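You operate a simulated robot arm through the tools that you are given. There is no shell and no other tool.

Carry out the task below with a simulated robot arm. There is one attempt and no reset: what you move stays moved.

JOB
Dust both buns on the cooling rack with sugar, then cover them.
Fine: shake the sifter over each till its top is white, put the sifter back, set the cake cover over both; the bun in the oven stays as it is.

It is judged by the outcome, as a careful person would: the job done as asked, and still so three seconds after it is handed in. It fails if anything else is knocked over, pushed out of place, dropped, spilled or broken. A push-on lid holds only when it is set on centred and level and pressed home; a screw cap is set on level and turned clockwise until tight.

ROBOT AND FRAMES
A 6-joint arm with a two-finger gripper, fixed in place. Base frame: the origin is at the foot of the arm, x ahead of it, y to its left, z up; the work surface is at about z = 910. Units: mm, rad, N and s.
It reaches about 1298 mm from its shoulder. Its first joint turns from -2.601 to 2.601 rad. Payload 1.57 kg.
The tool frame sits at the grasp point between the pads (the TCP): z along the fingers, y along the line on which they close. The tips reach 21 mm beyond it. Largest opening 70 mm; the body of the gripper starts 50 mm behind the TCP.
Orientation is told as [roll, pitch, yaw] about the base's x, y, z axes, in that order, counted from this pose: with the fingers straight down and closing along the base's y, the tool's x points along the base's -x, its y along +y and its z along -z.

CONTROLS
- The arm moves only by the tool play_rows. Its argument "targets" is text: rows parted by semicolons, each of 7 numbers parted by spaces: the shift along the tool's x, y, z in units of 25 mm (1.0 is 25 mm), then the turn, a rotation vector about the tool's x, y, z in units of 8 degrees (1.0 is 8 degrees), then the gripper command, from -1 (shut) to 1 (fully open), values between in proportion. In form: dx dy dz ax ay az gripper; .... A call has 1 to 20 rows; each row shifts and turns the commanded pose from where the row before left it, along the tool's axes as they then stand. A call with a number of a shift or a turn outside -1 to 1 is refused whole. A row lasts 0.2 s, in which the tool goes at most 50 mm and 0.15 rad; a call with a longer step from one row to the next is refused whole, and so is a gripper value outside its range. A pose out of reach is approached as far as the arm can. The call stops where the force on the tool passes 40 N (or 10 N more than at its start, if that is more) or the arm is blocked; 0.2 s more then pass. Each finger halts on what it meets, pressing with about 30 N; the grip force reading is that of the motor and also rises with nothing between the fingers. The clock runs only during rows and for 0.2 s after the last one: add rows that do not move to give the fingers time. It gives the time, the measured TCP pose, the force on the tool (base axes), the opening and the grip force at its end, in the units of the frame above (readings bear some noise), with the torque about the TCP (base axes, N m) and any sound that the robot's microphone picked up.
- Cameras (640 x 400 px; columns grow to the right, rows downward): "scene" is fixed at [218.7, -498.5, 1541]; the picture's right is [-0.84, 0.55, 0.00], its down [0.42, 0.65, -0.63] and it looks along [-0.35, -0.53, -0.77] (base axes); focal length 214 px, centre (320, 200). "wrist" rides on the gripper at [79, 4, -81] in the tool frame; the picture's right is [-0.05, 1.00, 0.00], its down [-0.67, -0.04, -0.75] and it looks along [-0.74, -0.04, 0.67] (tool axes); focal length 256 px, centre (320, 200). There is no depth. A picture from a camera that has moved, and an enlarged one, comes with that camera's place and axes in the base frame and with its lens.
- camera(camera): a new picture of that camera. The clock stands still meanwhile.
- raise_lower(by): slides the trunk up (or, below 0, down) by that many mm; the arm rides with it, the base frame stays. It gives what a move gives, with no picture.
- close_up(camera, box): a new picture of the part [left, top, right, bottom] of that camera's present view, enlarged. The clock stands still meanwhile.
- close_job(): hands the job in; it is judged then, once.

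Places have to be worked out from the pictures, the camera data and where the tool is seen. Open the gripper and draw the arm clear of the work before you hand the job in, unless the task says otherwise.

The tools are called as a command line: name --argument value ..., lists and objects as JSON in quotes. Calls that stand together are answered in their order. play_rows: Moves the arm, as the interface text tells. Its arguments: {"type":"object","properties":{"targets":{"type":"string"}},"required":["targets"]} The other tools are called the same way: raise_lower (by) slides the trunk up or down; camera (camera) takes a picture; close_up (camera, box) takes an enlarged picture of a part of a camera's view; close_job () hands the job in.

At the start:

```text
time: 0.0
eef_pos: [-102.9, -753.2, 1267.5]
tool_rot: [0.0, 0.0, 0.0]
contact_force: [0.2, -0.3, 0.7]
wrist_torque: [0.0, 0.01, 0.02]
finger_gap: 70.1
gripper_force: 0.0
trunk travel left (down, up): [-948.0, 22.0]
```

scene: 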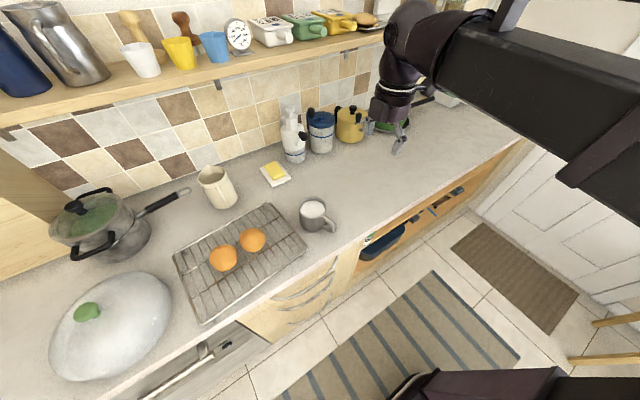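
wrist: 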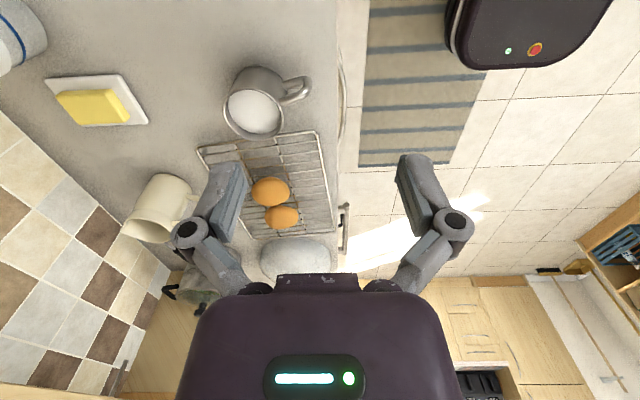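

I start by looking closely at the objects: the two buns on the rack, the metal cup with white content (probably the sifter), and the dome with the green knob.

close_up --camera "scene" --box '[160, 160, 360, 330]'

close_up --camera "scene" --box '[30, 170, 220, 400]'

close_up --camera "wrist" --box '[100, 40, 360, 300]'

close_up --camera "scene" --box '[250, 80, 480, 260]'

```text
2.35 times, centred on (260, 245) of scene
camera zoom: at [218.7, -498.5, 1541.0], right [-0.84, 0.55, 0.0], down [0.42, 0.65, -0.63], along [-0.35, -0.53, -0.77], focal length 505 px, centre (461, 94)
```

zoom: 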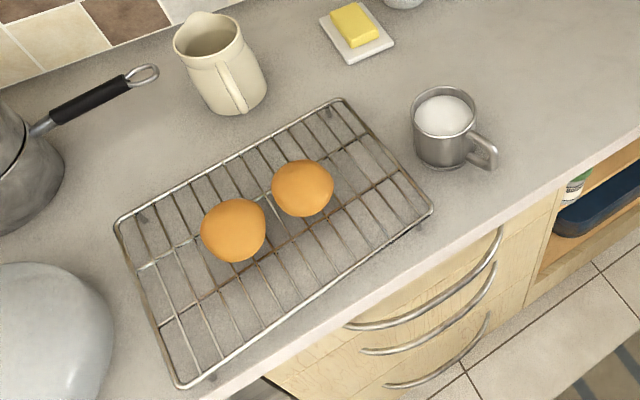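

```text
1.74 times, centred on (125, 285) of scene
camera zoom: at [218.7, -498.5, 1541.0], right [-0.84, 0.55, 0.0], down [0.42, 0.65, -0.63], along [-0.35, -0.53, -0.77], focal length 373 px, centre (659, 52)
```

zoom: 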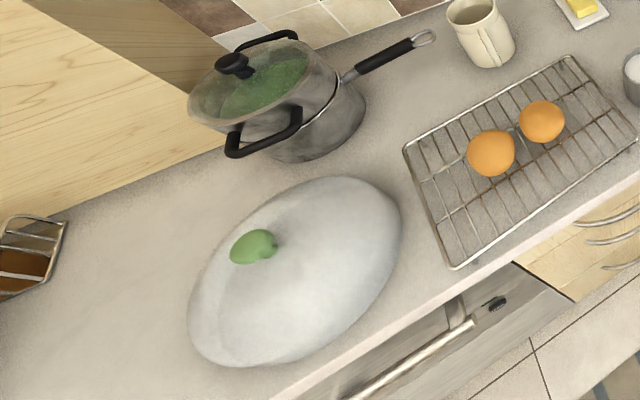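

```text
1.54 times, centred on (230, 170) of wrist
camera zoom: at [-181.8, -749.1, 1346.1], right [0.05, 1.0, 0.0], down [0.67, -0.04, 0.75], along [0.74, -0.04, -0.67], focal length 394 px, centre (458, 246)
```

zoom: 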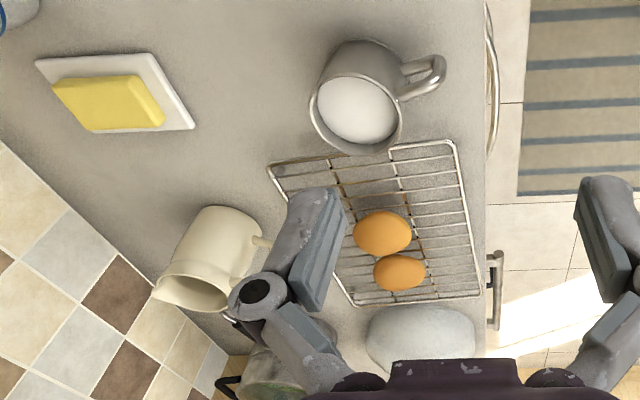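

```text
2.22 times, centred on (365, 170) of scene
camera zoom: at [218.7, -498.5, 1541.0], right [-0.84, 0.55, 0.0], down [0.42, 0.65, -0.63], along [-0.35, -0.53, -0.77], focal length 477 px, centre (220, 267)
```

zoom: 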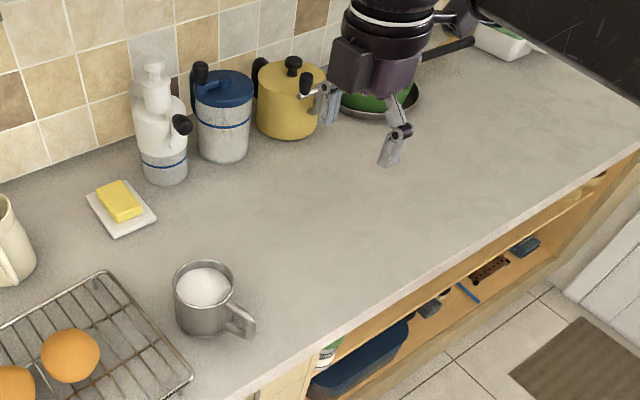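

The metal mug with a handle is full of white sugar, so I take it for the sifter; it's about 90 mm wide near (0,-868), with its handle pointing +y. The buns are near (311,-884) and (213,-892), and the dome is near (605,-885). I lower the wrist a little toward the sifter for a better view.

play_rows --targets "-0.1 -0.5 0.9 0 0 0 1; -0.1 -0.5 0.9 0 0 0 1; -0.1 -0.5 0.9 0 0 0 1; -0.1 -0.5 0.9 0 0 0 1; -0.1 -0.5 0.9 0 0 0 1; -0.1 -0.5 0.9 0 0 0 1; 0 0 0 0 0 0 1"

camera --camera "wrist"

```text
time: 1.6
eef_pos: [-89.3, -827.0, 1267.4]
tool_rot: [0.001, -0.001, 0.001]
contact_force: [1.0, 0.5, -0.1]
wrist_torque: [-0.02, 0.0, -0.02]
finger_gap: 70.0
gripper_force: 0.0
out of reach, approached as far as the arm can: row 1, 2, 3, 4, 5, 6
trunk travel left (down, up): [-948.0, 22.0]
```

```text
taken
camera wrist: at [-167.1, -824.1, 1346.2], right [0.05, 1.0, 0.0], down [0.67, -0.04, 0.75], along [0.74, -0.04, -0.67], focal length 256 px, centre (320, 200)
```

wrist: 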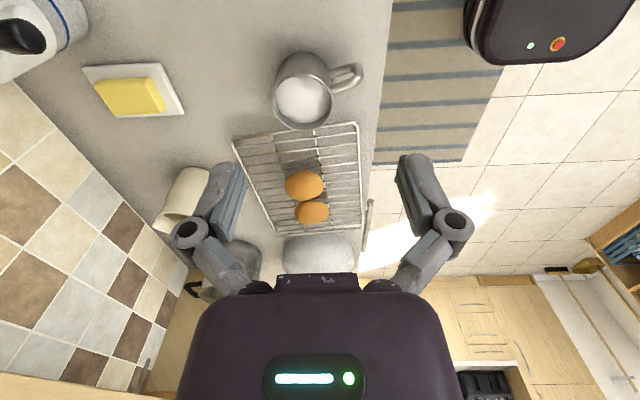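

The arm couldn't go lower with the trunk this high (z stayed 1267), so I slide the trunk down in steps, which lowers the arm with it.

raise_lower --by -100

camera --camera "scene"

```text
time: 2.9
eef_pos: [-87.0, -827.5, 1166.2]
tool_rot: [0.001, 0.0, 0.001]
contact_force: [-0.5, -1.1, -0.8]
wrist_torque: [0.0, 0.01, 0.0]
finger_gap: 69.9
gripper_force: 0.1
trunk travel left (down, up): [-848.0, 122.0]
```

```text
taken
```

scene: 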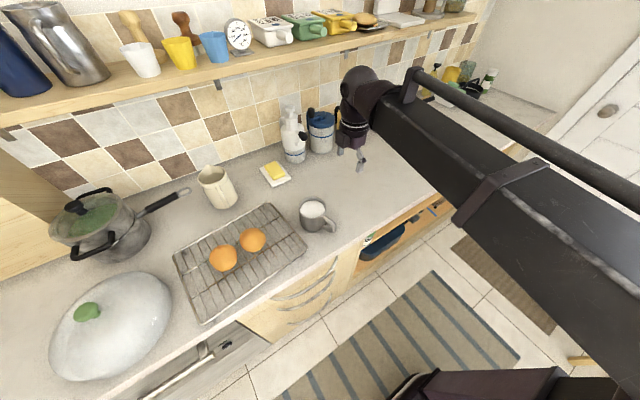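

The tool is now at z = 1166 and clear of everything. I try moving down with the arm for a closer wrist view of the sifter.

play_rows --targets "-0.2 0 0.8 0 0 0 1; -0.2 0 0.8 0 0 0 1; -0.2 0 0.8 0 0 0 1; 0 0 0 0 0 0 1"

camera --camera "wrist"

```text
time: 3.9
eef_pos: [-80.9, -827.4, 1166.8]
tool_rot: [0.0, -0.001, -0.001]
contact_force: [-0.1, 0.5, -0.4]
wrist_torque: [-0.01, -0.02, -0.03]
finger_gap: 69.8
gripper_force: 0.1
out of reach, approached as far as the arm can: row 1, 2, 3
trunk travel left (down, up): [-848.0, 122.0]
```

```text
taken
camera wrist: at [-159.4, -823.9, 1246.1], right [0.05, 1.0, 0.0], down [0.67, -0.04, 0.75], along [0.74, -0.04, -0.67], focal length 256 px, centre (320, 200)
```

wrist: 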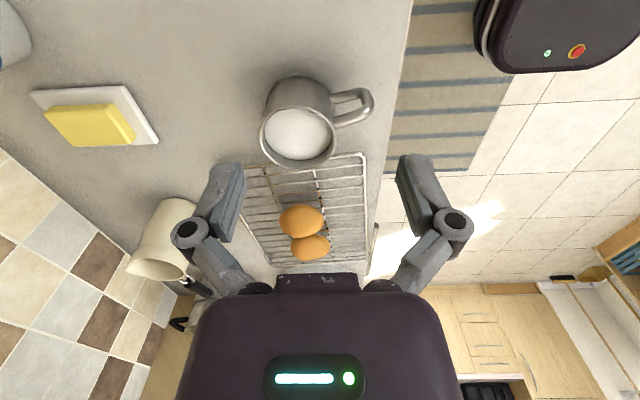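

Still reported out of reach downward, so the arm is stretched at this trunk height. I lower the trunk another 80 mm (tips then about z=1065, above the mug), then test which way the arm can move.

raise_lower --by -80

play_rows --targets "0 0 -0.4 0 0 0 1; 0 0 -0.4 0 0 0 1; 0 0 0 0 0 0 1"

camera --camera "scene"

```text
time: 5.1
eef_pos: [-80.3, -827.9, 1087.1]
tool_rot: [0.0, 0.0, -0.001]
contact_force: [0.2, -0.6, 0.3]
wrist_torque: [0.0, 0.01, 0.02]
finger_gap: 69.9
gripper_force: 0.1
trunk travel left (down, up): [-768.0, 202.0]
```

```text
time: 5.9
eef_pos: [-80.0, -827.6, 1087.2]
tool_rot: [0.002, -0.001, 0.0]
contact_force: [0.5, 0.4, 0.4]
wrist_torque: [0.01, -0.01, -0.01]
finger_gap: 70.0
gripper_force: 0.1
out of reach, approached as far as the arm can: row 1, 2
trunk travel left (down, up): [-768.0, 202.0]
```

```text
taken
```

scene: 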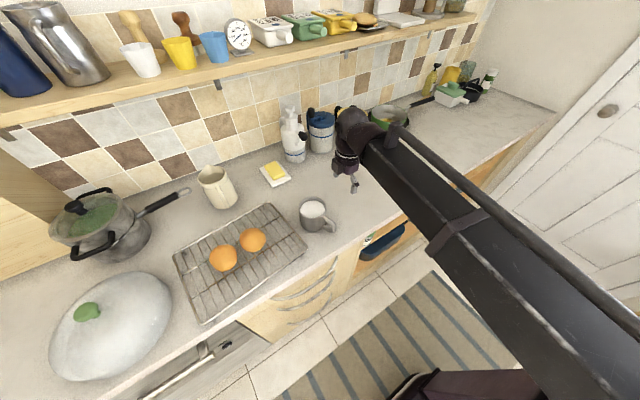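

Upward is refused too while sideways works: this arm apparently moves only level, and height comes from the trunk. Let me look closely at the mug and its handle from here.

camera --camera "wrist"

close_up --camera "scene" --box '[285, 185, 355, 245]'

```text
taken
camera wrist: at [-159.4, -823.9, 1166.1], right [0.05, 1.0, 0.0], down [0.67, -0.04, 0.75], along [0.74, -0.04, -0.67], focal length 256 px, centre (320, 200)
```

wrist: 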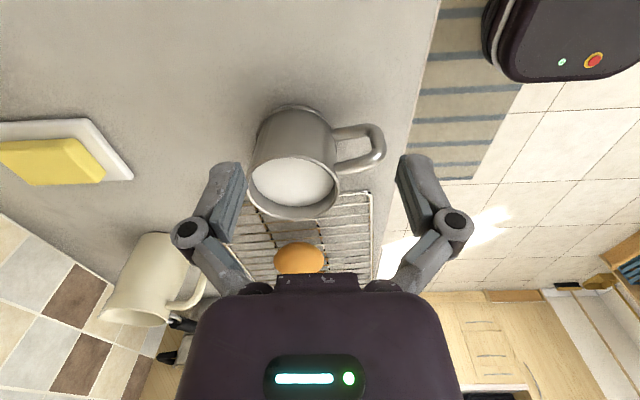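

```text
6.67 times, centred on (320, 215) of scene
camera zoom: at [218.7, -498.5, 1541.0], right [-0.84, 0.55, 0.0], down [0.42, 0.65, -0.63], along [-0.35, -0.53, -0.77], focal length 1430 px, centre (320, 100)
```

zoom: 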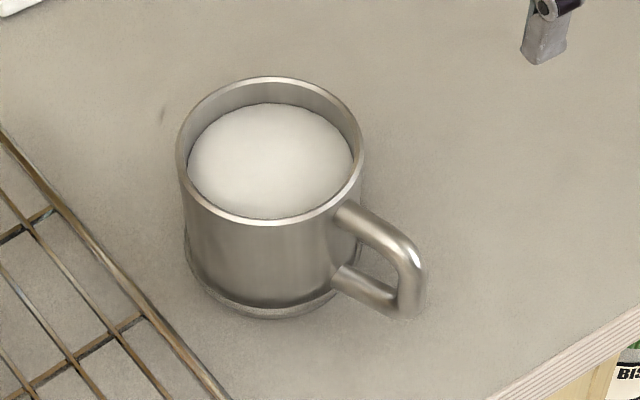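

The sifter is a mug with a D-shaped handle (rod about 14 mm, vertical bar near (-14,-779), z about 940–980), and the cup centre is near (9,-858). I'll grip the handle's vertical bar from above with the fingers closing across it, so I first turn the tool about its vertical axis by about 74° here in free space.

play_rows --targets "0 0 0 0 0 0.6 1; 0 0 0 0 0 1 1; 0 0 0 0 0 1 1; 0 0 0 0 0 1 1; 0 0 0 0 0 1 1; 0 0 0 0 0 1 1; 0 0 0 0 0 1 1; 0 0 0 0 0 1 1; 0 0 0 0 0 1 1; 0 0 0 0 0 0.6 1; 0 0 0 0 0 0 1"

camera --camera "scene"

camera --camera "wrist"

```text
time: 8.3
eef_pos: [-80.3, -828.2, 1087.8]
tool_rot: [-0.001, 0.001, -1.287]
contact_force: [1.1, 0.3, 0.5]
wrist_torque: [-0.01, 0.0, 0.0]
finger_gap: 70.2
gripper_force: 0.0
trunk travel left (down, up): [-768.0, 202.0]
```

```text
taken
```

scene: 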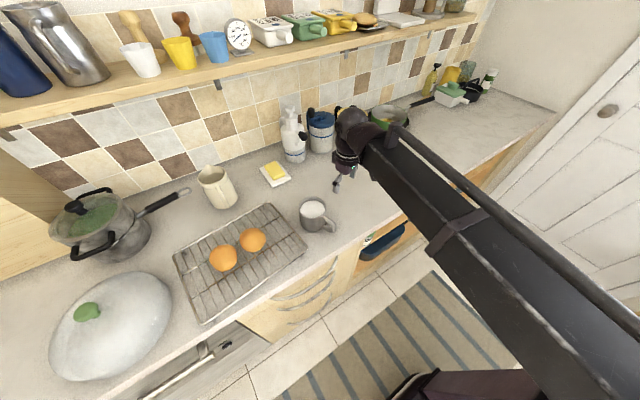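

```text
taken
camera wrist: at [-98.2, -751.0, 1166.1], right [0.97, 0.23, 0.0], down [0.15, -0.65, 0.74], along [0.17, -0.72, -0.67], focal length 256 px, centre (320, 200)
```

wrist: 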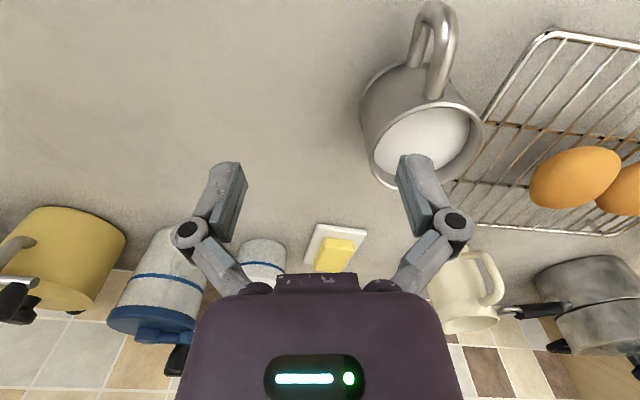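

Turn done (yaw -1.287). From this view the handle's outer bar is near (-12,-775). I move the open gripper over it at this height.

play_rows --targets "0.302 0.786 0 0 0 0 1; 0.302 0.786 0 0 0 0 1; 0.302 0.786 0 0 0 0 1; 0.302 0.786 0 0 0 0 1; 0 0 0 0 0 0 1"

camera --camera "wrist"

close_up --camera "scene" --box '[270, 150, 390, 250]'

```text
time: 9.5
eef_pos: [-13.6, -776.3, 1087.0]
tool_rot: [0.001, 0.002, -1.285]
contact_force: [0.7, 0.3, 0.2]
wrist_torque: [-0.03, -0.01, -0.03]
finger_gap: 70.0
gripper_force: 0.0
trunk travel left (down, up): [-768.0, 202.0]
```

```text
taken
camera wrist: at [-30.6, -699.7, 1166.1], right [0.97, 0.23, 0.0], down [0.15, -0.65, 0.74], along [0.17, -0.72, -0.67], focal length 256 px, centre (320, 200)
```

wrist: 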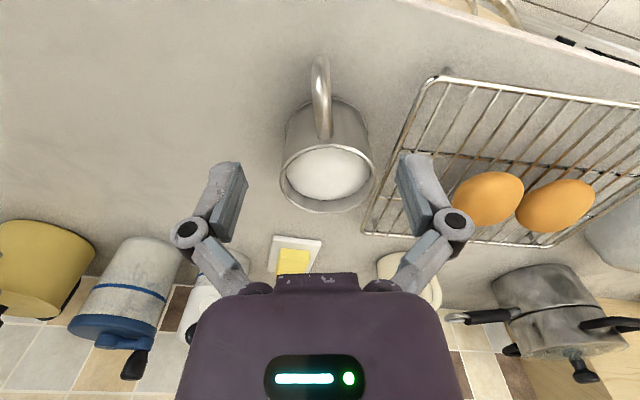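

```text
4.00 times, centred on (330, 200) of scene
camera zoom: at [218.7, -498.5, 1541.0], right [-0.84, 0.55, 0.0], down [0.42, 0.65, -0.63], along [-0.35, -0.53, -0.77], focal length 858 px, centre (280, 200)
```

zoom: 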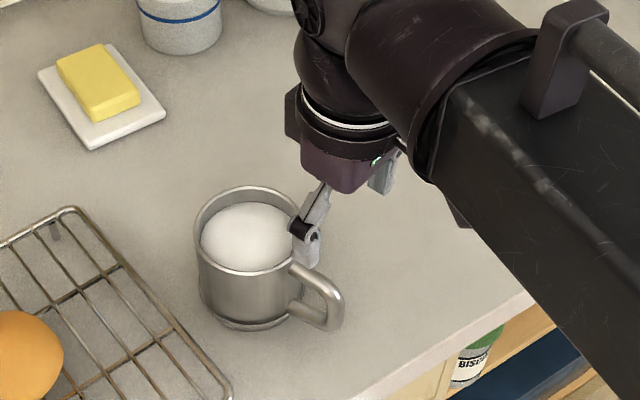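

The handle lies in the gripper's mid-plane: its vertical bar is at about tool (-2, 0) and the cup centre about 75 mm further in, at (10,-850). I nudge 2 mm inward and lower with the trunk.

play_rows --targets "-0.1 0 0 0 0 0 1; 0 0 0 0 0 0 1"

raise_lower --by -85

camera --camera "wrist"

close_up --camera "scene" --box '[270, 150, 390, 250]'

```text
time: 10.1
eef_pos: [-12.3, -777.7, 1087.4]
tool_rot: [0.001, 0.0, -1.283]
contact_force: [-0.3, -0.6, -0.4]
wrist_torque: [0.03, -0.01, 0.0]
finger_gap: 69.9
gripper_force: 0.0
trunk travel left (down, up): [-768.0, 202.0]
```

```text
time: 11.3
eef_pos: [-12.0, -779.2, 1003.4]
tool_rot: [0.001, -0.002, -1.283]
contact_force: [0.5, -0.4, 0.0]
wrist_torque: [-0.04, 0.0, 0.02]
finger_gap: 70.0
gripper_force: 0.0
trunk travel left (down, up): [-683.0, 287.0]
```

```text
taken
camera wrist: at [-30.3, -702.2, 1081.2], right [0.97, 0.23, 0.0], down [0.15, -0.65, 0.74], along [0.17, -0.72, -0.67], focal length 256 px, centre (320, 200)
```

wrist: 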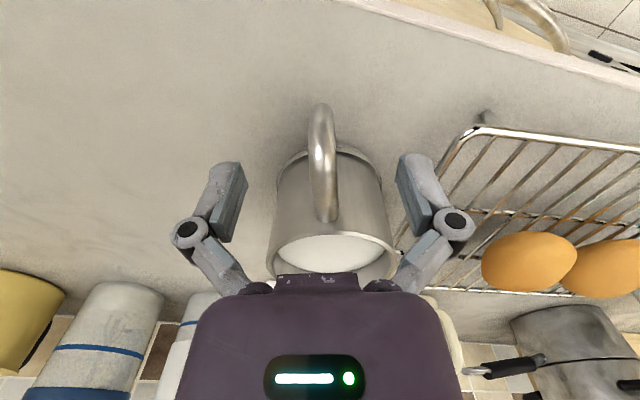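

```text
4.00 times, centred on (330, 200) of scene
camera zoom: at [218.7, -498.5, 1541.0], right [-0.84, 0.55, 0.0], down [0.42, 0.65, -0.63], along [-0.35, -0.53, -0.77], focal length 858 px, centre (280, 200)
```

zoom: 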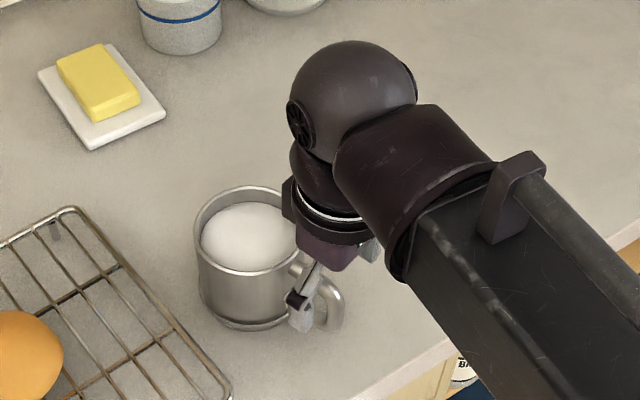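

Fingers straddle the handle plane well. I zoom in to check the bar's position along the tool's x before going lower.

close_up --camera "wrist" --box '[240, 80, 400, 240]'

```text
2.50 times, centred on (320, 160) of wrist
camera zoom: at [-30.3, -702.2, 1081.2], right [0.97, 0.23, 0.0], down [0.15, -0.65, 0.74], along [0.17, -0.72, -0.67], focal length 640 px, centre (320, 300)
```

zoom: 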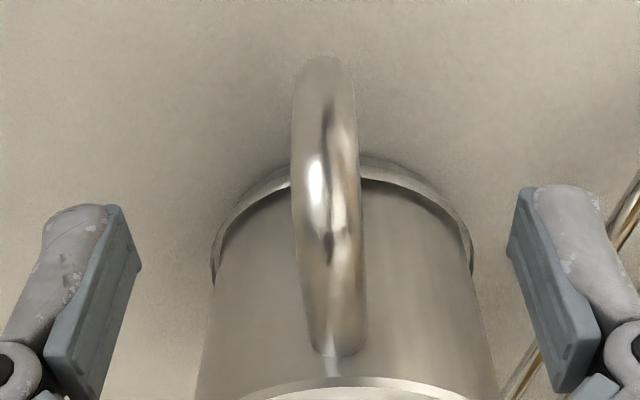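

The bar sits close to the tool axis (within 2 mm) and the rim is at about z=1004. I lower to a TCP height near 962, then check before closing.

raise_lower --by -40

close_up --camera "wrist" --box '[220, 100, 420, 300]'

close_up --camera "scene" --box '[280, 170, 360, 245]'

```text
time: 12.1
eef_pos: [-12.4, -779.0, 961.4]
tool_rot: [0.001, 0.0, -1.285]
contact_force: [0.5, 0.1, -0.4]
wrist_torque: [-0.04, -0.01, 0.02]
finger_gap: 70.0
gripper_force: 0.0
trunk travel left (down, up): [-643.0, 327.0]
```

```text
2.00 times, centred on (320, 200) of wrist
camera zoom: at [-30.2, -702.2, 1041.2], right [0.97, 0.23, 0.0], down [0.15, -0.65, 0.74], along [0.17, -0.72, -0.67], focal length 512 px, centre (320, 200)
```

zoom: 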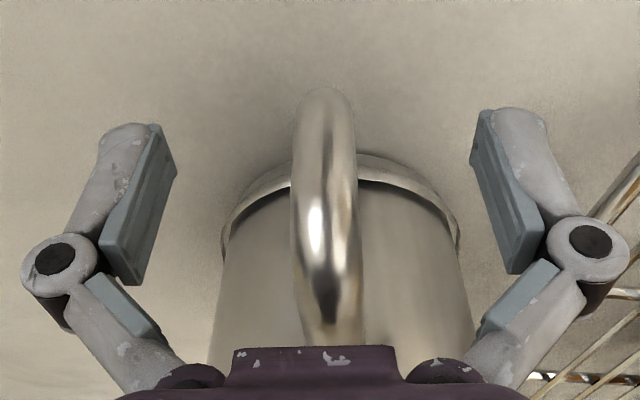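

```text
5.33 times, centred on (320, 208) of scene
camera zoom: at [218.7, -498.5, 1541.0], right [-0.84, 0.55, 0.0], down [0.42, 0.65, -0.63], along [-0.35, -0.53, -0.77], focal length 1144 px, centre (320, 160)
```

zoom: 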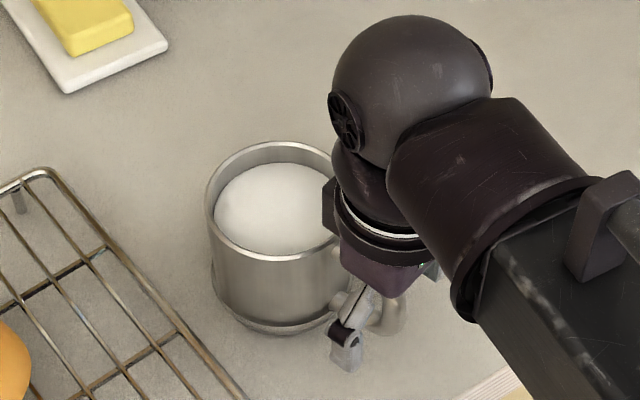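

The pads now flank the vertical bar over their full length. I close the gripper on the handle without moving.

play_rows --targets "0 0 0 0 0 0 0.4; 0 0 0 0 0 0 -0.2; 0 0 0 0 0 0 -0.5; 0 0 0 0 0 0 -0.8; 0 0 0 0 0 0 -1; 0 0 0 0 0 0 -1; 0 0 0 0 0 0 -1"

close_up --camera "wrist" --box '[220, 100, 420, 300]'

```text
time: 13.7
eef_pos: [-12.2, -779.2, 962.1]
tool_rot: [0.0, -0.002, -1.286]
contact_force: [-0.8, -0.3, 0.8]
wrist_torque: [0.01, -0.09, -0.01]
finger_gap: 12.9
gripper_force: 29.9
trunk travel left (down, up): [-643.0, 327.0]
```

```text
2.00 times, centred on (320, 200) of wrist
camera zoom: at [-30.2, -702.2, 1041.2], right [0.97, 0.23, 0.0], down [0.15, -0.65, 0.74], along [0.17, -0.72, -0.67], focal length 512 px, centre (320, 200)
```

zoom: 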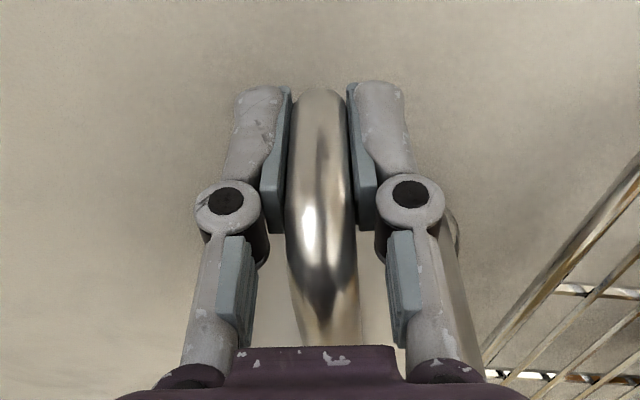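

The grip holds at 12.9 mm with 30 N. I lift 12 mm first to feel the weight and see whether the mug stays level.

raise_lower --by 12

close_up --camera "scene" --box '[280, 170, 360, 245]'

close_up --camera "wrist" --box '[220, 100, 420, 300]'

```text
time: 14.3
eef_pos: [-12.4, -778.7, 973.2]
tool_rot: [-0.001, 0.0, -1.285]
contact_force: [-0.2, -0.9, 0.0]
wrist_torque: [-0.01, 0.0, 0.01]
finger_gap: 14.8
gripper_force: 0.1
trunk travel left (down, up): [-655.0, 315.0]
```

```text
5.33 times, centred on (320, 208) of scene
camera zoom: at [218.7, -498.5, 1541.0], right [-0.84, 0.55, 0.0], down [0.42, 0.65, -0.63], along [-0.35, -0.53, -0.77], focal length 1144 px, centre (320, 160)
```

zoom: 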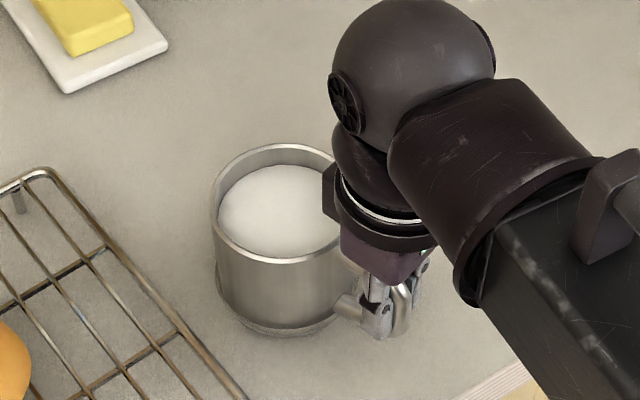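

```text
2.00 times, centred on (320, 200) of wrist
camera zoom: at [-30.3, -702.3, 1053.2], right [0.97, 0.23, 0.0], down [0.15, -0.65, 0.74], along [0.17, -0.72, -0.67], focal length 512 px, centre (320, 200)
```

zoom: 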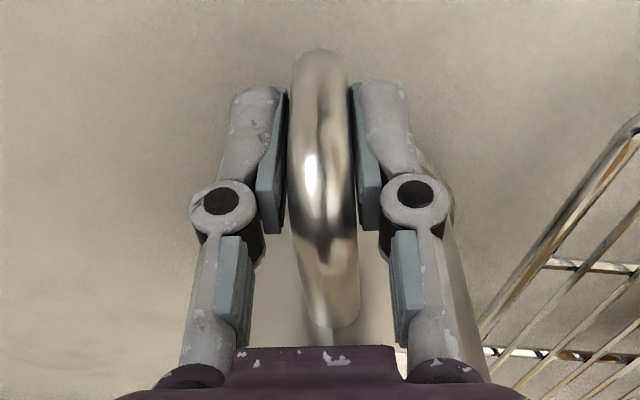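

The trunk move left the grip force at 0.1 N and the gap relaxed to 14.8 mm, so the mug stayed down: the trunk move seems not to keep squeezing. I test this: squeeze again at this spot, then a tiny trunk move.

play_rows --targets "0 0 0 0 0 0 -1; 0 0 0 0 0 0 -1; 0 0 0 0 0 0 -1"

raise_lower --by -2

play_rows --targets "0 0 0 0 0 0 -1; 0 0 0 0 0 0 -1"

```text
time: 15.1
eef_pos: [-13.0, -778.3, 973.1]
tool_rot: [0.001, 0.0, -1.284]
contact_force: [0.0, -0.3, 0.7]
wrist_torque: [0.01, 0.04, -0.01]
finger_gap: 13.2
gripper_force: 29.7
trunk travel left (down, up): [-655.0, 315.0]
```

```text
time: 15.7
eef_pos: [-12.7, -779.1, 972.3]
tool_rot: [0.001, -0.001, -1.284]
contact_force: [-1.1, -1.7, 13.4]
wrist_torque: [-0.61, -0.17, 0.02]
finger_gap: 13.3
gripper_force: 30.1
trunk travel left (down, up): [-653.0, 317.0]
```

```text
time: 16.3
eef_pos: [-13.9, -778.8, 972.5]
tool_rot: [0.001, -0.001, -1.284]
contact_force: [0.3, -1.1, 14.3]
wrist_torque: [-0.56, -0.13, -0.01]
finger_gap: 13.2
gripper_force: 30.0
trunk travel left (down, up): [-653.0, 317.0]
```

Lowering 2 mm kept the 30 N squeeze (and pressed 13 N onto the counter). Now I test a tiny raise the same way.

raise_lower --by 2

raise_lower --by 3

close_up --camera "scene" --box '[280, 170, 360, 245]'

```text
time: 16.8
eef_pos: [-11.6, -780.0, 972.7]
tool_rot: [-0.002, 0.0, -1.284]
contact_force: [0.6, 0.3, 0.5]
wrist_torque: [0.15, 0.1, 0.0]
finger_gap: 13.3
gripper_force: 30.0
trunk travel left (down, up): [-655.0, 315.0]
```

```text
time: 17.3
eef_pos: [-12.2, -779.7, 976.7]
tool_rot: [0.002, 0.0, -1.285]
contact_force: [0.3, -1.0, -2.3]
wrist_torque: [0.14, 0.04, 0.0]
finger_gap: 13.1
gripper_force: 30.1
trunk travel left (down, up): [-658.0, 312.0]
```

```text
5.33 times, centred on (320, 208) of scene
camera zoom: at [218.7, -498.5, 1541.0], right [-0.84, 0.55, 0.0], down [0.42, 0.65, -0.63], along [-0.35, -0.53, -0.77], focal length 1144 px, centre (320, 160)
```

zoom: 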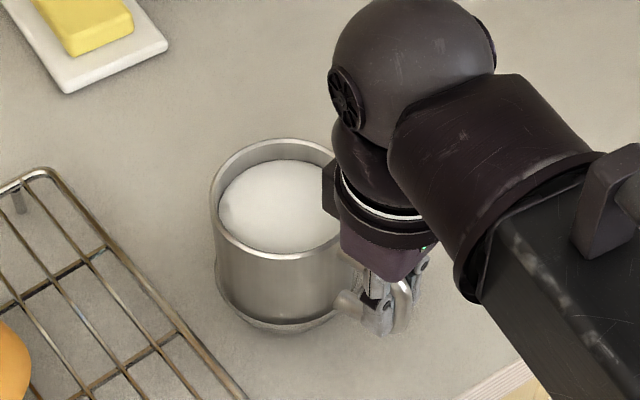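

Now the mug is lifted about 4 mm, weighs about 2.3 N, and the grip stays at 30 N. Whatever slackened the first time, I continue in small raises and watch the grip force.

raise_lower --by 5

play_rows --targets "0 0 0 0 0 0 -1; 0 0 0 0 0 0 -1"

close_up --camera "scene" --box '[280, 170, 360, 245]'

close_up --camera "wrist" --box '[220, 100, 420, 300]'

```text
time: 17.8
eef_pos: [-12.2, -778.8, 981.2]
tool_rot: [-0.001, -0.001, -1.285]
contact_force: [-0.4, 0.2, -2.5]
wrist_torque: [0.11, 0.03, 0.0]
finger_gap: 13.1
gripper_force: 30.2
trunk travel left (down, up): [-663.0, 307.0]
```

```text
time: 18.4
eef_pos: [-12.3, -779.5, 981.9]
tool_rot: [0.0, 0.0, -1.286]
contact_force: [-0.3, 0.5, -2.4]
wrist_torque: [0.09, 0.06, -0.01]
finger_gap: 13.0
gripper_force: 30.6
trunk travel left (down, up): [-663.0, 307.0]
```

```text
5.33 times, centred on (320, 208) of scene
camera zoom: at [218.7, -498.5, 1541.0], right [-0.84, 0.55, 0.0], down [0.42, 0.65, -0.63], along [-0.35, -0.53, -0.77], focal length 1144 px, centre (320, 160)
```

zoom: 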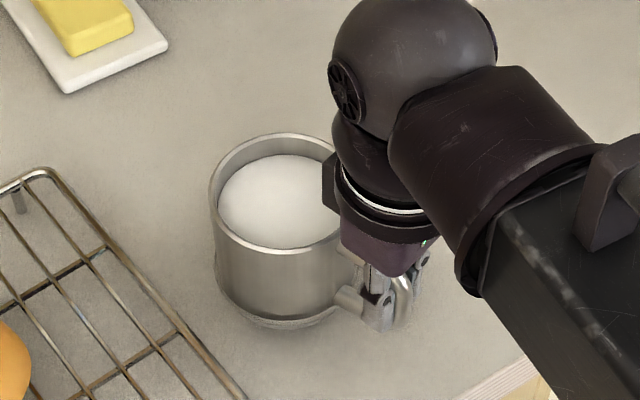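

```text
2.00 times, centred on (320, 200) of wrist
camera zoom: at [-30.3, -702.4, 1061.0], right [0.97, 0.23, 0.0], down [0.15, -0.65, 0.74], along [0.17, -0.72, -0.67], focal length 512 px, centre (320, 200)
```

zoom: 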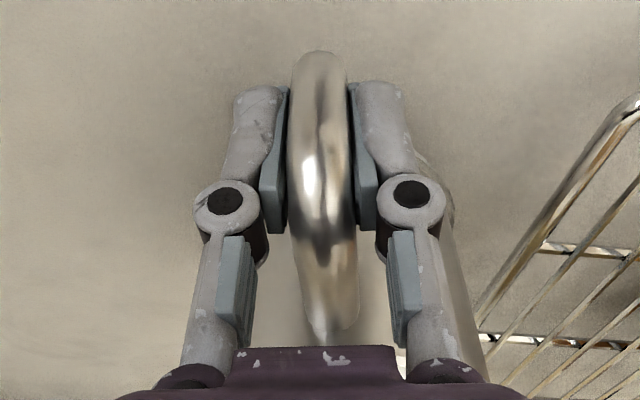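

Held level, grip 30 N at 13 mm. I continue raising in modest steps, checking the grip each time.

raise_lower --by 8

raise_lower --by 8

```text
time: 19.0
eef_pos: [-11.9, -779.3, 989.1]
tool_rot: [0.001, 0.0, -1.284]
contact_force: [-0.3, -0.4, -2.5]
wrist_torque: [0.11, 0.05, 0.06]
finger_gap: 13.2
gripper_force: 30.1
trunk travel left (down, up): [-671.0, 299.0]
```

```text
time: 19.6
eef_pos: [-12.1, -780.8, 998.6]
tool_rot: [-0.001, 0.0, -1.285]
contact_force: [-0.1, 0.2, -2.8]
wrist_torque: [0.14, 0.02, 0.01]
finger_gap: 13.3
gripper_force: 30.3
trunk travel left (down, up): [-679.0, 291.0]
```

Still firm at 30 N. I keep raising in slightly bigger steps.

raise_lower --by 12

raise_lower --by 15

raise_lower --by 15

```text
time: 20.2
eef_pos: [-12.7, -778.2, 1009.6]
tool_rot: [0.001, 0.0, -1.286]
contact_force: [0.6, 0.4, -3.1]
wrist_torque: [0.13, 0.04, 0.01]
finger_gap: 13.2
gripper_force: 30.0
trunk travel left (down, up): [-691.0, 279.0]
```

```text
time: 20.8
eef_pos: [-11.4, -779.4, 1025.7]
tool_rot: [0.001, 0.001, -1.284]
contact_force: [-0.2, 0.7, -1.1]
wrist_torque: [0.12, 0.04, 0.02]
finger_gap: 13.0
gripper_force: 30.2
trunk travel left (down, up): [-706.0, 264.0]
```

```text
time: 21.4
eef_pos: [-12.5, -779.5, 1038.8]
tool_rot: [0.001, 0.001, -1.284]
contact_force: [-0.2, -0.9, -2.1]
wrist_torque: [0.12, 0.04, -0.01]
finger_gap: 12.9
gripper_force: 30.2
trunk travel left (down, up): [-721.0, 249.0]
```

The mug's bottom is now at about z=976. Let me look at the scene and wrist views before carrying it across.

raise_lower --by 20

camera --camera "scene"

close_up --camera "scene" --box '[200, 150, 400, 300]'

camera --camera "wrist"

```text
time: 22.1
eef_pos: [-11.3, -779.7, 1059.3]
tool_rot: [0.0, 0.001, -1.284]
contact_force: [0.1, -1.3, -2.5]
wrist_torque: [0.14, 0.05, 0.01]
finger_gap: 13.3
gripper_force: 30.3
trunk travel left (down, up): [-741.0, 229.0]
```

```text
taken
```

scene: 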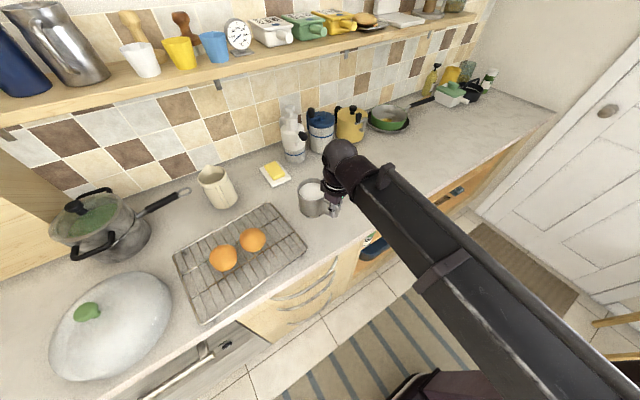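

```text
2.67 times, centred on (300, 225) of scene
camera zoom: at [218.7, -498.5, 1541.0], right [-0.84, 0.55, 0.0], down [0.42, 0.65, -0.63], along [-0.35, -0.53, -0.77], focal length 572 px, centre (373, 133)
```

zoom: 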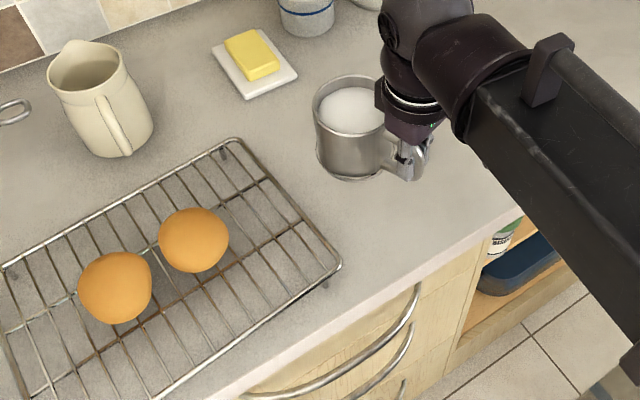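

```text
taken
camera wrist: at [-30.3, -702.5, 1139.0], right [0.97, 0.23, 0.0], down [0.15, -0.65, 0.74], along [0.17, -0.72, -0.67], focal length 256 px, centre (320, 200)
```

wrist: 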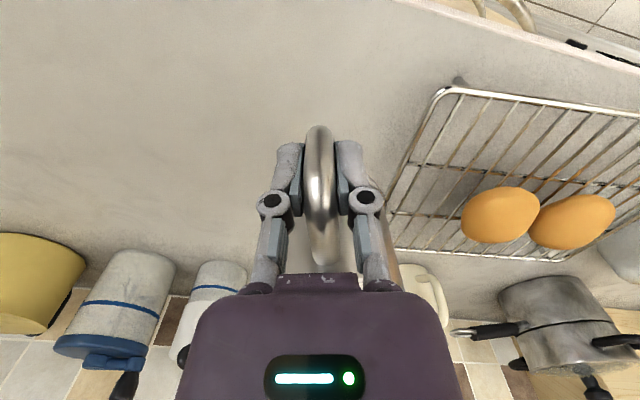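

The mug is level in the gripper; triangulating both views puts the buns at about (214,-873) and (305,-866) with centres near z=961 and width ~78 mm, so their tops may reach ~990. I raise 30 mm more before carrying it over.

raise_lower --by 15

raise_lower --by 15

```text
time: 22.7
eef_pos: [-12.7, -779.4, 1074.7]
tool_rot: [-0.001, 0.001, -1.284]
contact_force: [0.0, -0.1, -2.3]
wrist_torque: [0.12, 0.06, -0.02]
finger_gap: 12.9
gripper_force: 30.1
trunk travel left (down, up): [-756.0, 214.0]
```

```text
time: 23.4
eef_pos: [-11.7, -778.3, 1088.9]
tool_rot: [0.001, 0.001, -1.285]
contact_force: [0.7, -1.0, -1.3]
wrist_torque: [0.13, 0.04, 0.02]
finger_gap: 13.3
gripper_force: 29.9
trunk travel left (down, up): [-771.0, 199.0]
```

Mug bottom is at about z=1026 with the grip steady. I carry it smoothly (gentle ramp) to put the cup centre over the nearer bun at (214,-873), tool target about (192,-802).

play_rows --targets "-0.048 0.115 0 0 0 0 -1; -0.096 0.229 0 0 0 0 -1; -0.144 0.344 0 0 0 0 -1; -0.192 0.459 0 0 0 0 -1; -0.24 0.574 0 0 0 0 -1; -0.288 0.688 0 0 0 0 -1; -0.288 0.688 0 0 0 0 -1; -0.288 0.688 0 0 0 0 -1; -0.288 0.688 0 0 0 0 -1; -0.288 0.688 0 0 0 0 -1; -0.288 0.688 0 0 0 0 -1; -0.24 0.574 0 0 0 0 -1; -0.192 0.459 0 0 0 0 -1; -0.144 0.344 0 0 0 0 -1; -0.096 0.229 0 0 0 0 -1; -0.048 0.115 0 0 0 0 -1; 0 0 0 0 0 0 -1"

camera --camera "scene"

close_up --camera "scene" --box '[160, 140, 340, 300]'

camera --camera "wrist"

```text
time: 27.0
eef_pos: [191.8, -801.7, 1088.9]
tool_rot: [0.001, 0.0, -1.284]
contact_force: [-0.7, 0.5, -1.6]
wrist_torque: [0.11, 0.02, -0.04]
finger_gap: 13.0
gripper_force: 30.0
trunk travel left (down, up): [-771.0, 199.0]
```

```text
taken
```

scene: 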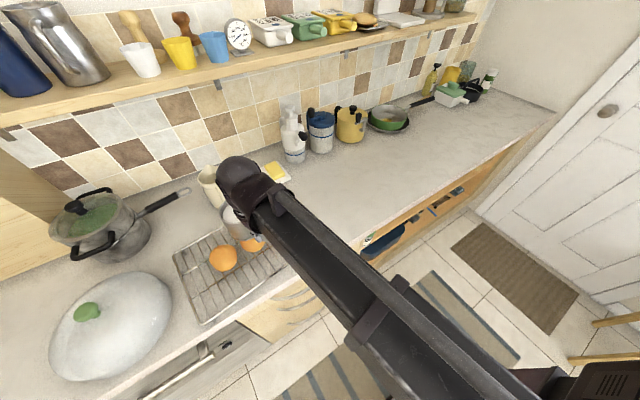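

```text
2.50 times, centred on (250, 220) of scene
camera zoom: at [218.7, -498.5, 1541.0], right [-0.84, 0.55, 0.0], down [0.42, 0.65, -0.63], along [-0.35, -0.53, -0.77], focal length 536 px, centre (495, 150)
```

zoom: 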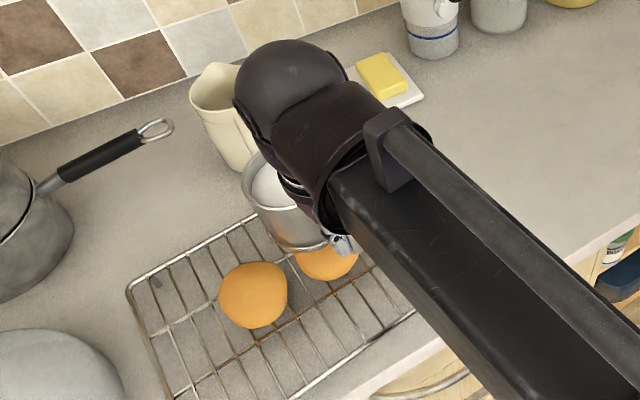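

```text
taken
camera wrist: at [173.9, -724.9, 1169.1], right [0.97, 0.23, 0.0], down [0.15, -0.65, 0.74], along [0.17, -0.72, -0.67], focal length 256 px, centre (320, 200)
```

wrist: 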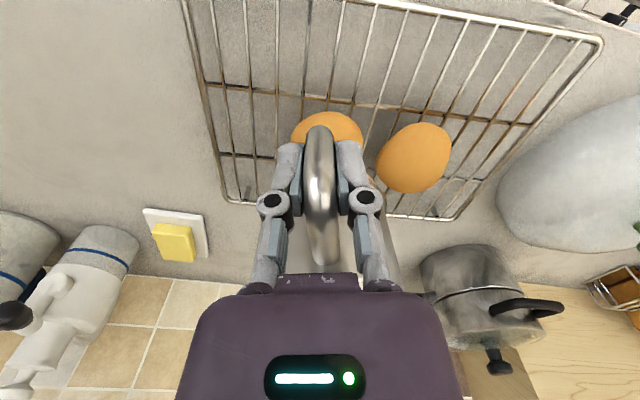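

The mug centre is now over the nearer bun (both views agree on (215,-872)). I shake gently sideways, ±5 mm about this spot, and then look.

play_rows --targets "0 0.2 0 0 0 0 -1; 0 -0.4 0 0 0 0 -1; 0 0.4 0 0 0 0 -1; 0 -0.4 0 0 0 0 -1; 0 0.4 0 0 0 0 -1; 0 -0.4 0 0 0 0 -1; 0 0.4 0 0 0 0 -1; 0 -0.4 0 0 0 0 -1; 0 0.2 0 0 0 0 -1; 0 0 0 0 0 0 -1"

close_up --camera "scene" --box '[160, 140, 340, 300]'

close_up --camera "wrist" --box '[230, 70, 480, 230]'

```text
time: 29.2
eef_pos: [190.9, -801.3, 1088.3]
tool_rot: [0.001, 0.001, -1.285]
contact_force: [-0.3, 0.5, -1.5]
wrist_torque: [0.15, 0.07, -0.06]
finger_gap: 13.4
gripper_force: 29.8
trunk travel left (down, up): [-771.0, 199.0]
```

```text
2.50 times, centred on (250, 220) of scene
camera zoom: at [218.7, -498.5, 1541.0], right [-0.84, 0.55, 0.0], down [0.42, 0.65, -0.63], along [-0.35, -0.53, -0.77], focal length 536 px, centre (495, 150)
```

zoom: 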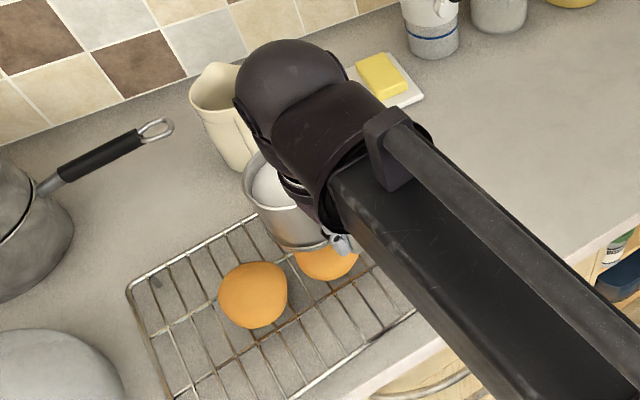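

```text
2.50 times, centred on (355, 150) of wrist
camera zoom: at [173.6, -725.2, 1169.1], right [0.97, 0.23, 0.0], down [0.15, -0.65, 0.74], along [0.17, -0.72, -0.67], focal length 640 px, centre (232, 325)
```

zoom: 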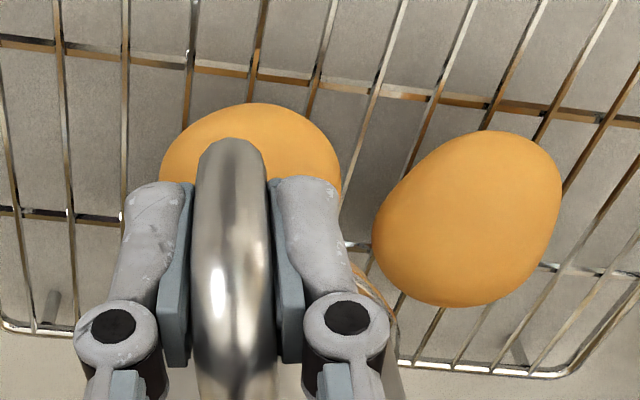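

No sugar has fallen on the visible part of the bun yet, and the grip is unaffected. I shake more vigorously, with 20 mm strokes.

play_rows --targets "0 0.4 0 0 0 0 -1; 0 -0.8 0 0 0 0 -1; 0 0.8 0 0 0 0 -1; 0 -0.8 0 0 0 0 -1; 0 0.8 0 0 0 0 -1; 0 -0.8 0 0 0 0 -1; 0 0.8 0 0 0 0 -1; 0 -0.8 0 0 0 0 -1; 0 0.4 0 0 0 0 -1; 0 0 0 0 0 0 -1"

close_up --camera "scene" --box '[160, 140, 340, 300]'

close_up --camera "wrist" --box '[230, 70, 480, 230]'

```text
time: 31.4
eef_pos: [191.9, -802.0, 1088.9]
tool_rot: [0.001, 0.0, -1.284]
contact_force: [-0.6, -0.8, -1.5]
wrist_torque: [0.13, 0.02, -0.02]
finger_gap: 13.2
gripper_force: 30.1
trunk travel left (down, up): [-771.0, 199.0]
```

```text
2.50 times, centred on (250, 220) of scene
camera zoom: at [218.7, -498.5, 1541.0], right [-0.84, 0.55, 0.0], down [0.42, 0.65, -0.63], along [-0.35, -0.53, -0.77], focal length 536 px, centre (495, 150)
```

zoom: 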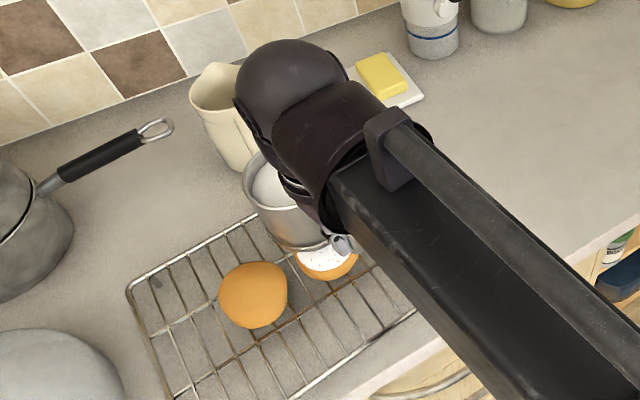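

```text
2.50 times, centred on (355, 150) of wrist
camera zoom: at [173.5, -725.0, 1169.1], right [0.97, 0.23, 0.0], down [0.15, -0.65, 0.74], along [0.17, -0.72, -0.67], focal length 640 px, centre (232, 325)
```

zoom: 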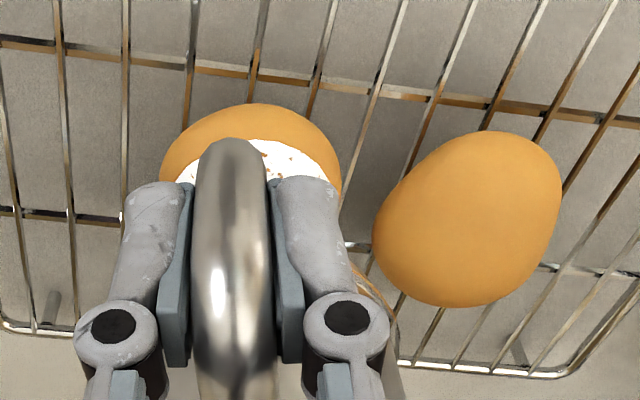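

The stronger shake works: the bun's top is mostly white with a few bare flecks. I give it a few more strokes of the same strength.

play_rows --targets "0 0.4 0 0 0 0 -1; 0 -0.8 0 0 0 0 -1; 0 0.8 0 0 0 0 -1; 0 -0.8 0 0 0 0 -1; 0 0.4 0 0 0 0 -1; 0 0 0 0 0 0 -1"

close_up --camera "scene" --box '[190, 190, 310, 290]'

close_up --camera "wrist" --box '[270, 90, 390, 180]'

```text
time: 32.8
eef_pos: [191.2, -802.3, 1090.2]
tool_rot: [0.001, -0.001, -1.284]
contact_force: [-0.2, 0.0, -1.9]
wrist_torque: [0.14, 0.05, 0.02]
finger_gap: 13.4
gripper_force: 29.9
trunk travel left (down, up): [-771.0, 199.0]
```

```text
4.00 times, centred on (250, 240) of scene
camera zoom: at [218.7, -498.5, 1541.0], right [-0.84, 0.55, 0.0], down [0.42, 0.65, -0.63], along [-0.35, -0.53, -0.77], focal length 858 px, centre (600, 40)
```

zoom: 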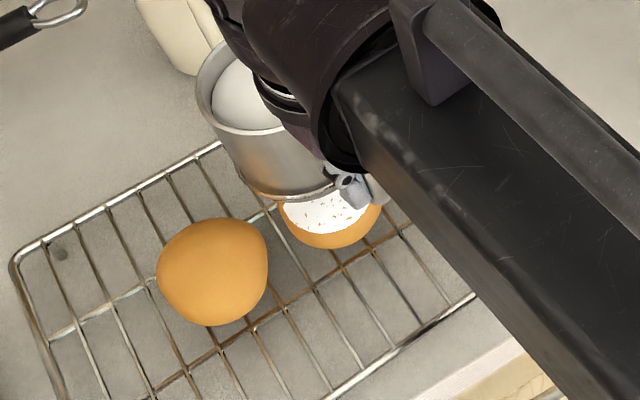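

```text
4.44 times, centred on (330, 135) of wrist
camera zoom: at [173.1, -725.6, 1169.1], right [0.97, 0.23, 0.0], down [0.15, -0.65, 0.74], along [0.17, -0.72, -0.67], focal length 1138 px, centre (276, 489)
```

zoom: 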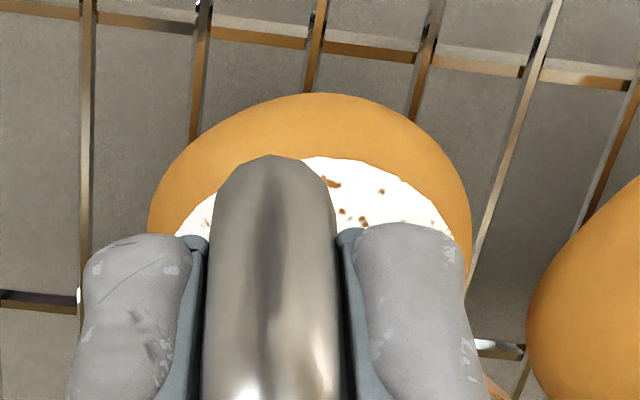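

The top is white with a few flecks left. I add another short burst and compare whether the flecks change.

play_rows --targets "0 0.4 0 0 0 0 -1; 0 -0.8 0 0 0 0 -1; 0 0.8 0 0 0 0 -1; 0 -0.8 0 0 0 0 -1; 0 0.8 0 0 0 0 -1; 0 -0.8 0 0 0 0 -1; 0 0.4 0 0 0 0 -1; 0 0 0 0 0 0 -1"

close_up --camera "scene" --box '[190, 190, 310, 290]'

close_up --camera "wrist" --box '[270, 90, 390, 180]'

```text
time: 34.6
eef_pos: [191.9, -802.1, 1090.3]
tool_rot: [0.001, 0.001, -1.285]
contact_force: [0.4, 0.5, -2.0]
wrist_torque: [0.11, 0.03, 0.03]
finger_gap: 13.3
gripper_force: 30.3
trunk travel left (down, up): [-771.0, 199.0]
```

```text
4.00 times, centred on (250, 240) of scene
camera zoom: at [218.7, -498.5, 1541.0], right [-0.84, 0.55, 0.0], down [0.42, 0.65, -0.63], along [-0.35, -0.53, -0.77], focal length 858 px, centre (600, 40)
```

zoom: 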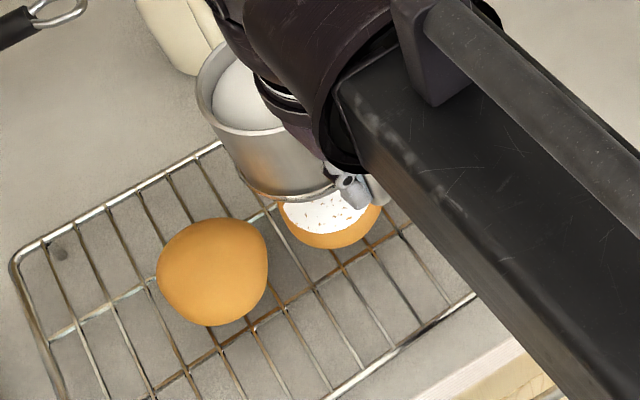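

```text
4.44 times, centred on (330, 135) of wrist
camera zoom: at [172.9, -725.2, 1169.1], right [0.97, 0.23, 0.0], down [0.15, -0.65, 0.74], along [0.17, -0.72, -0.67], focal length 1138 px, centre (276, 489)
```

zoom: 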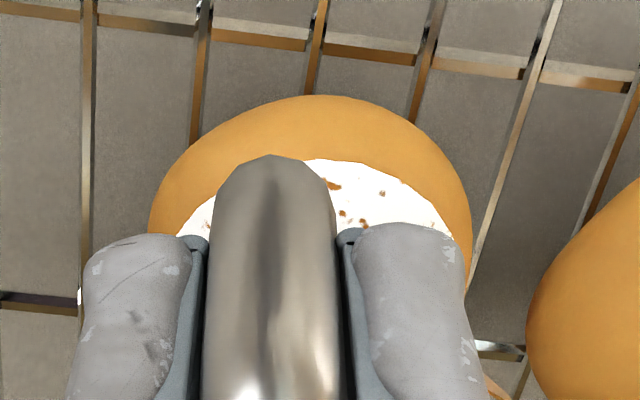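

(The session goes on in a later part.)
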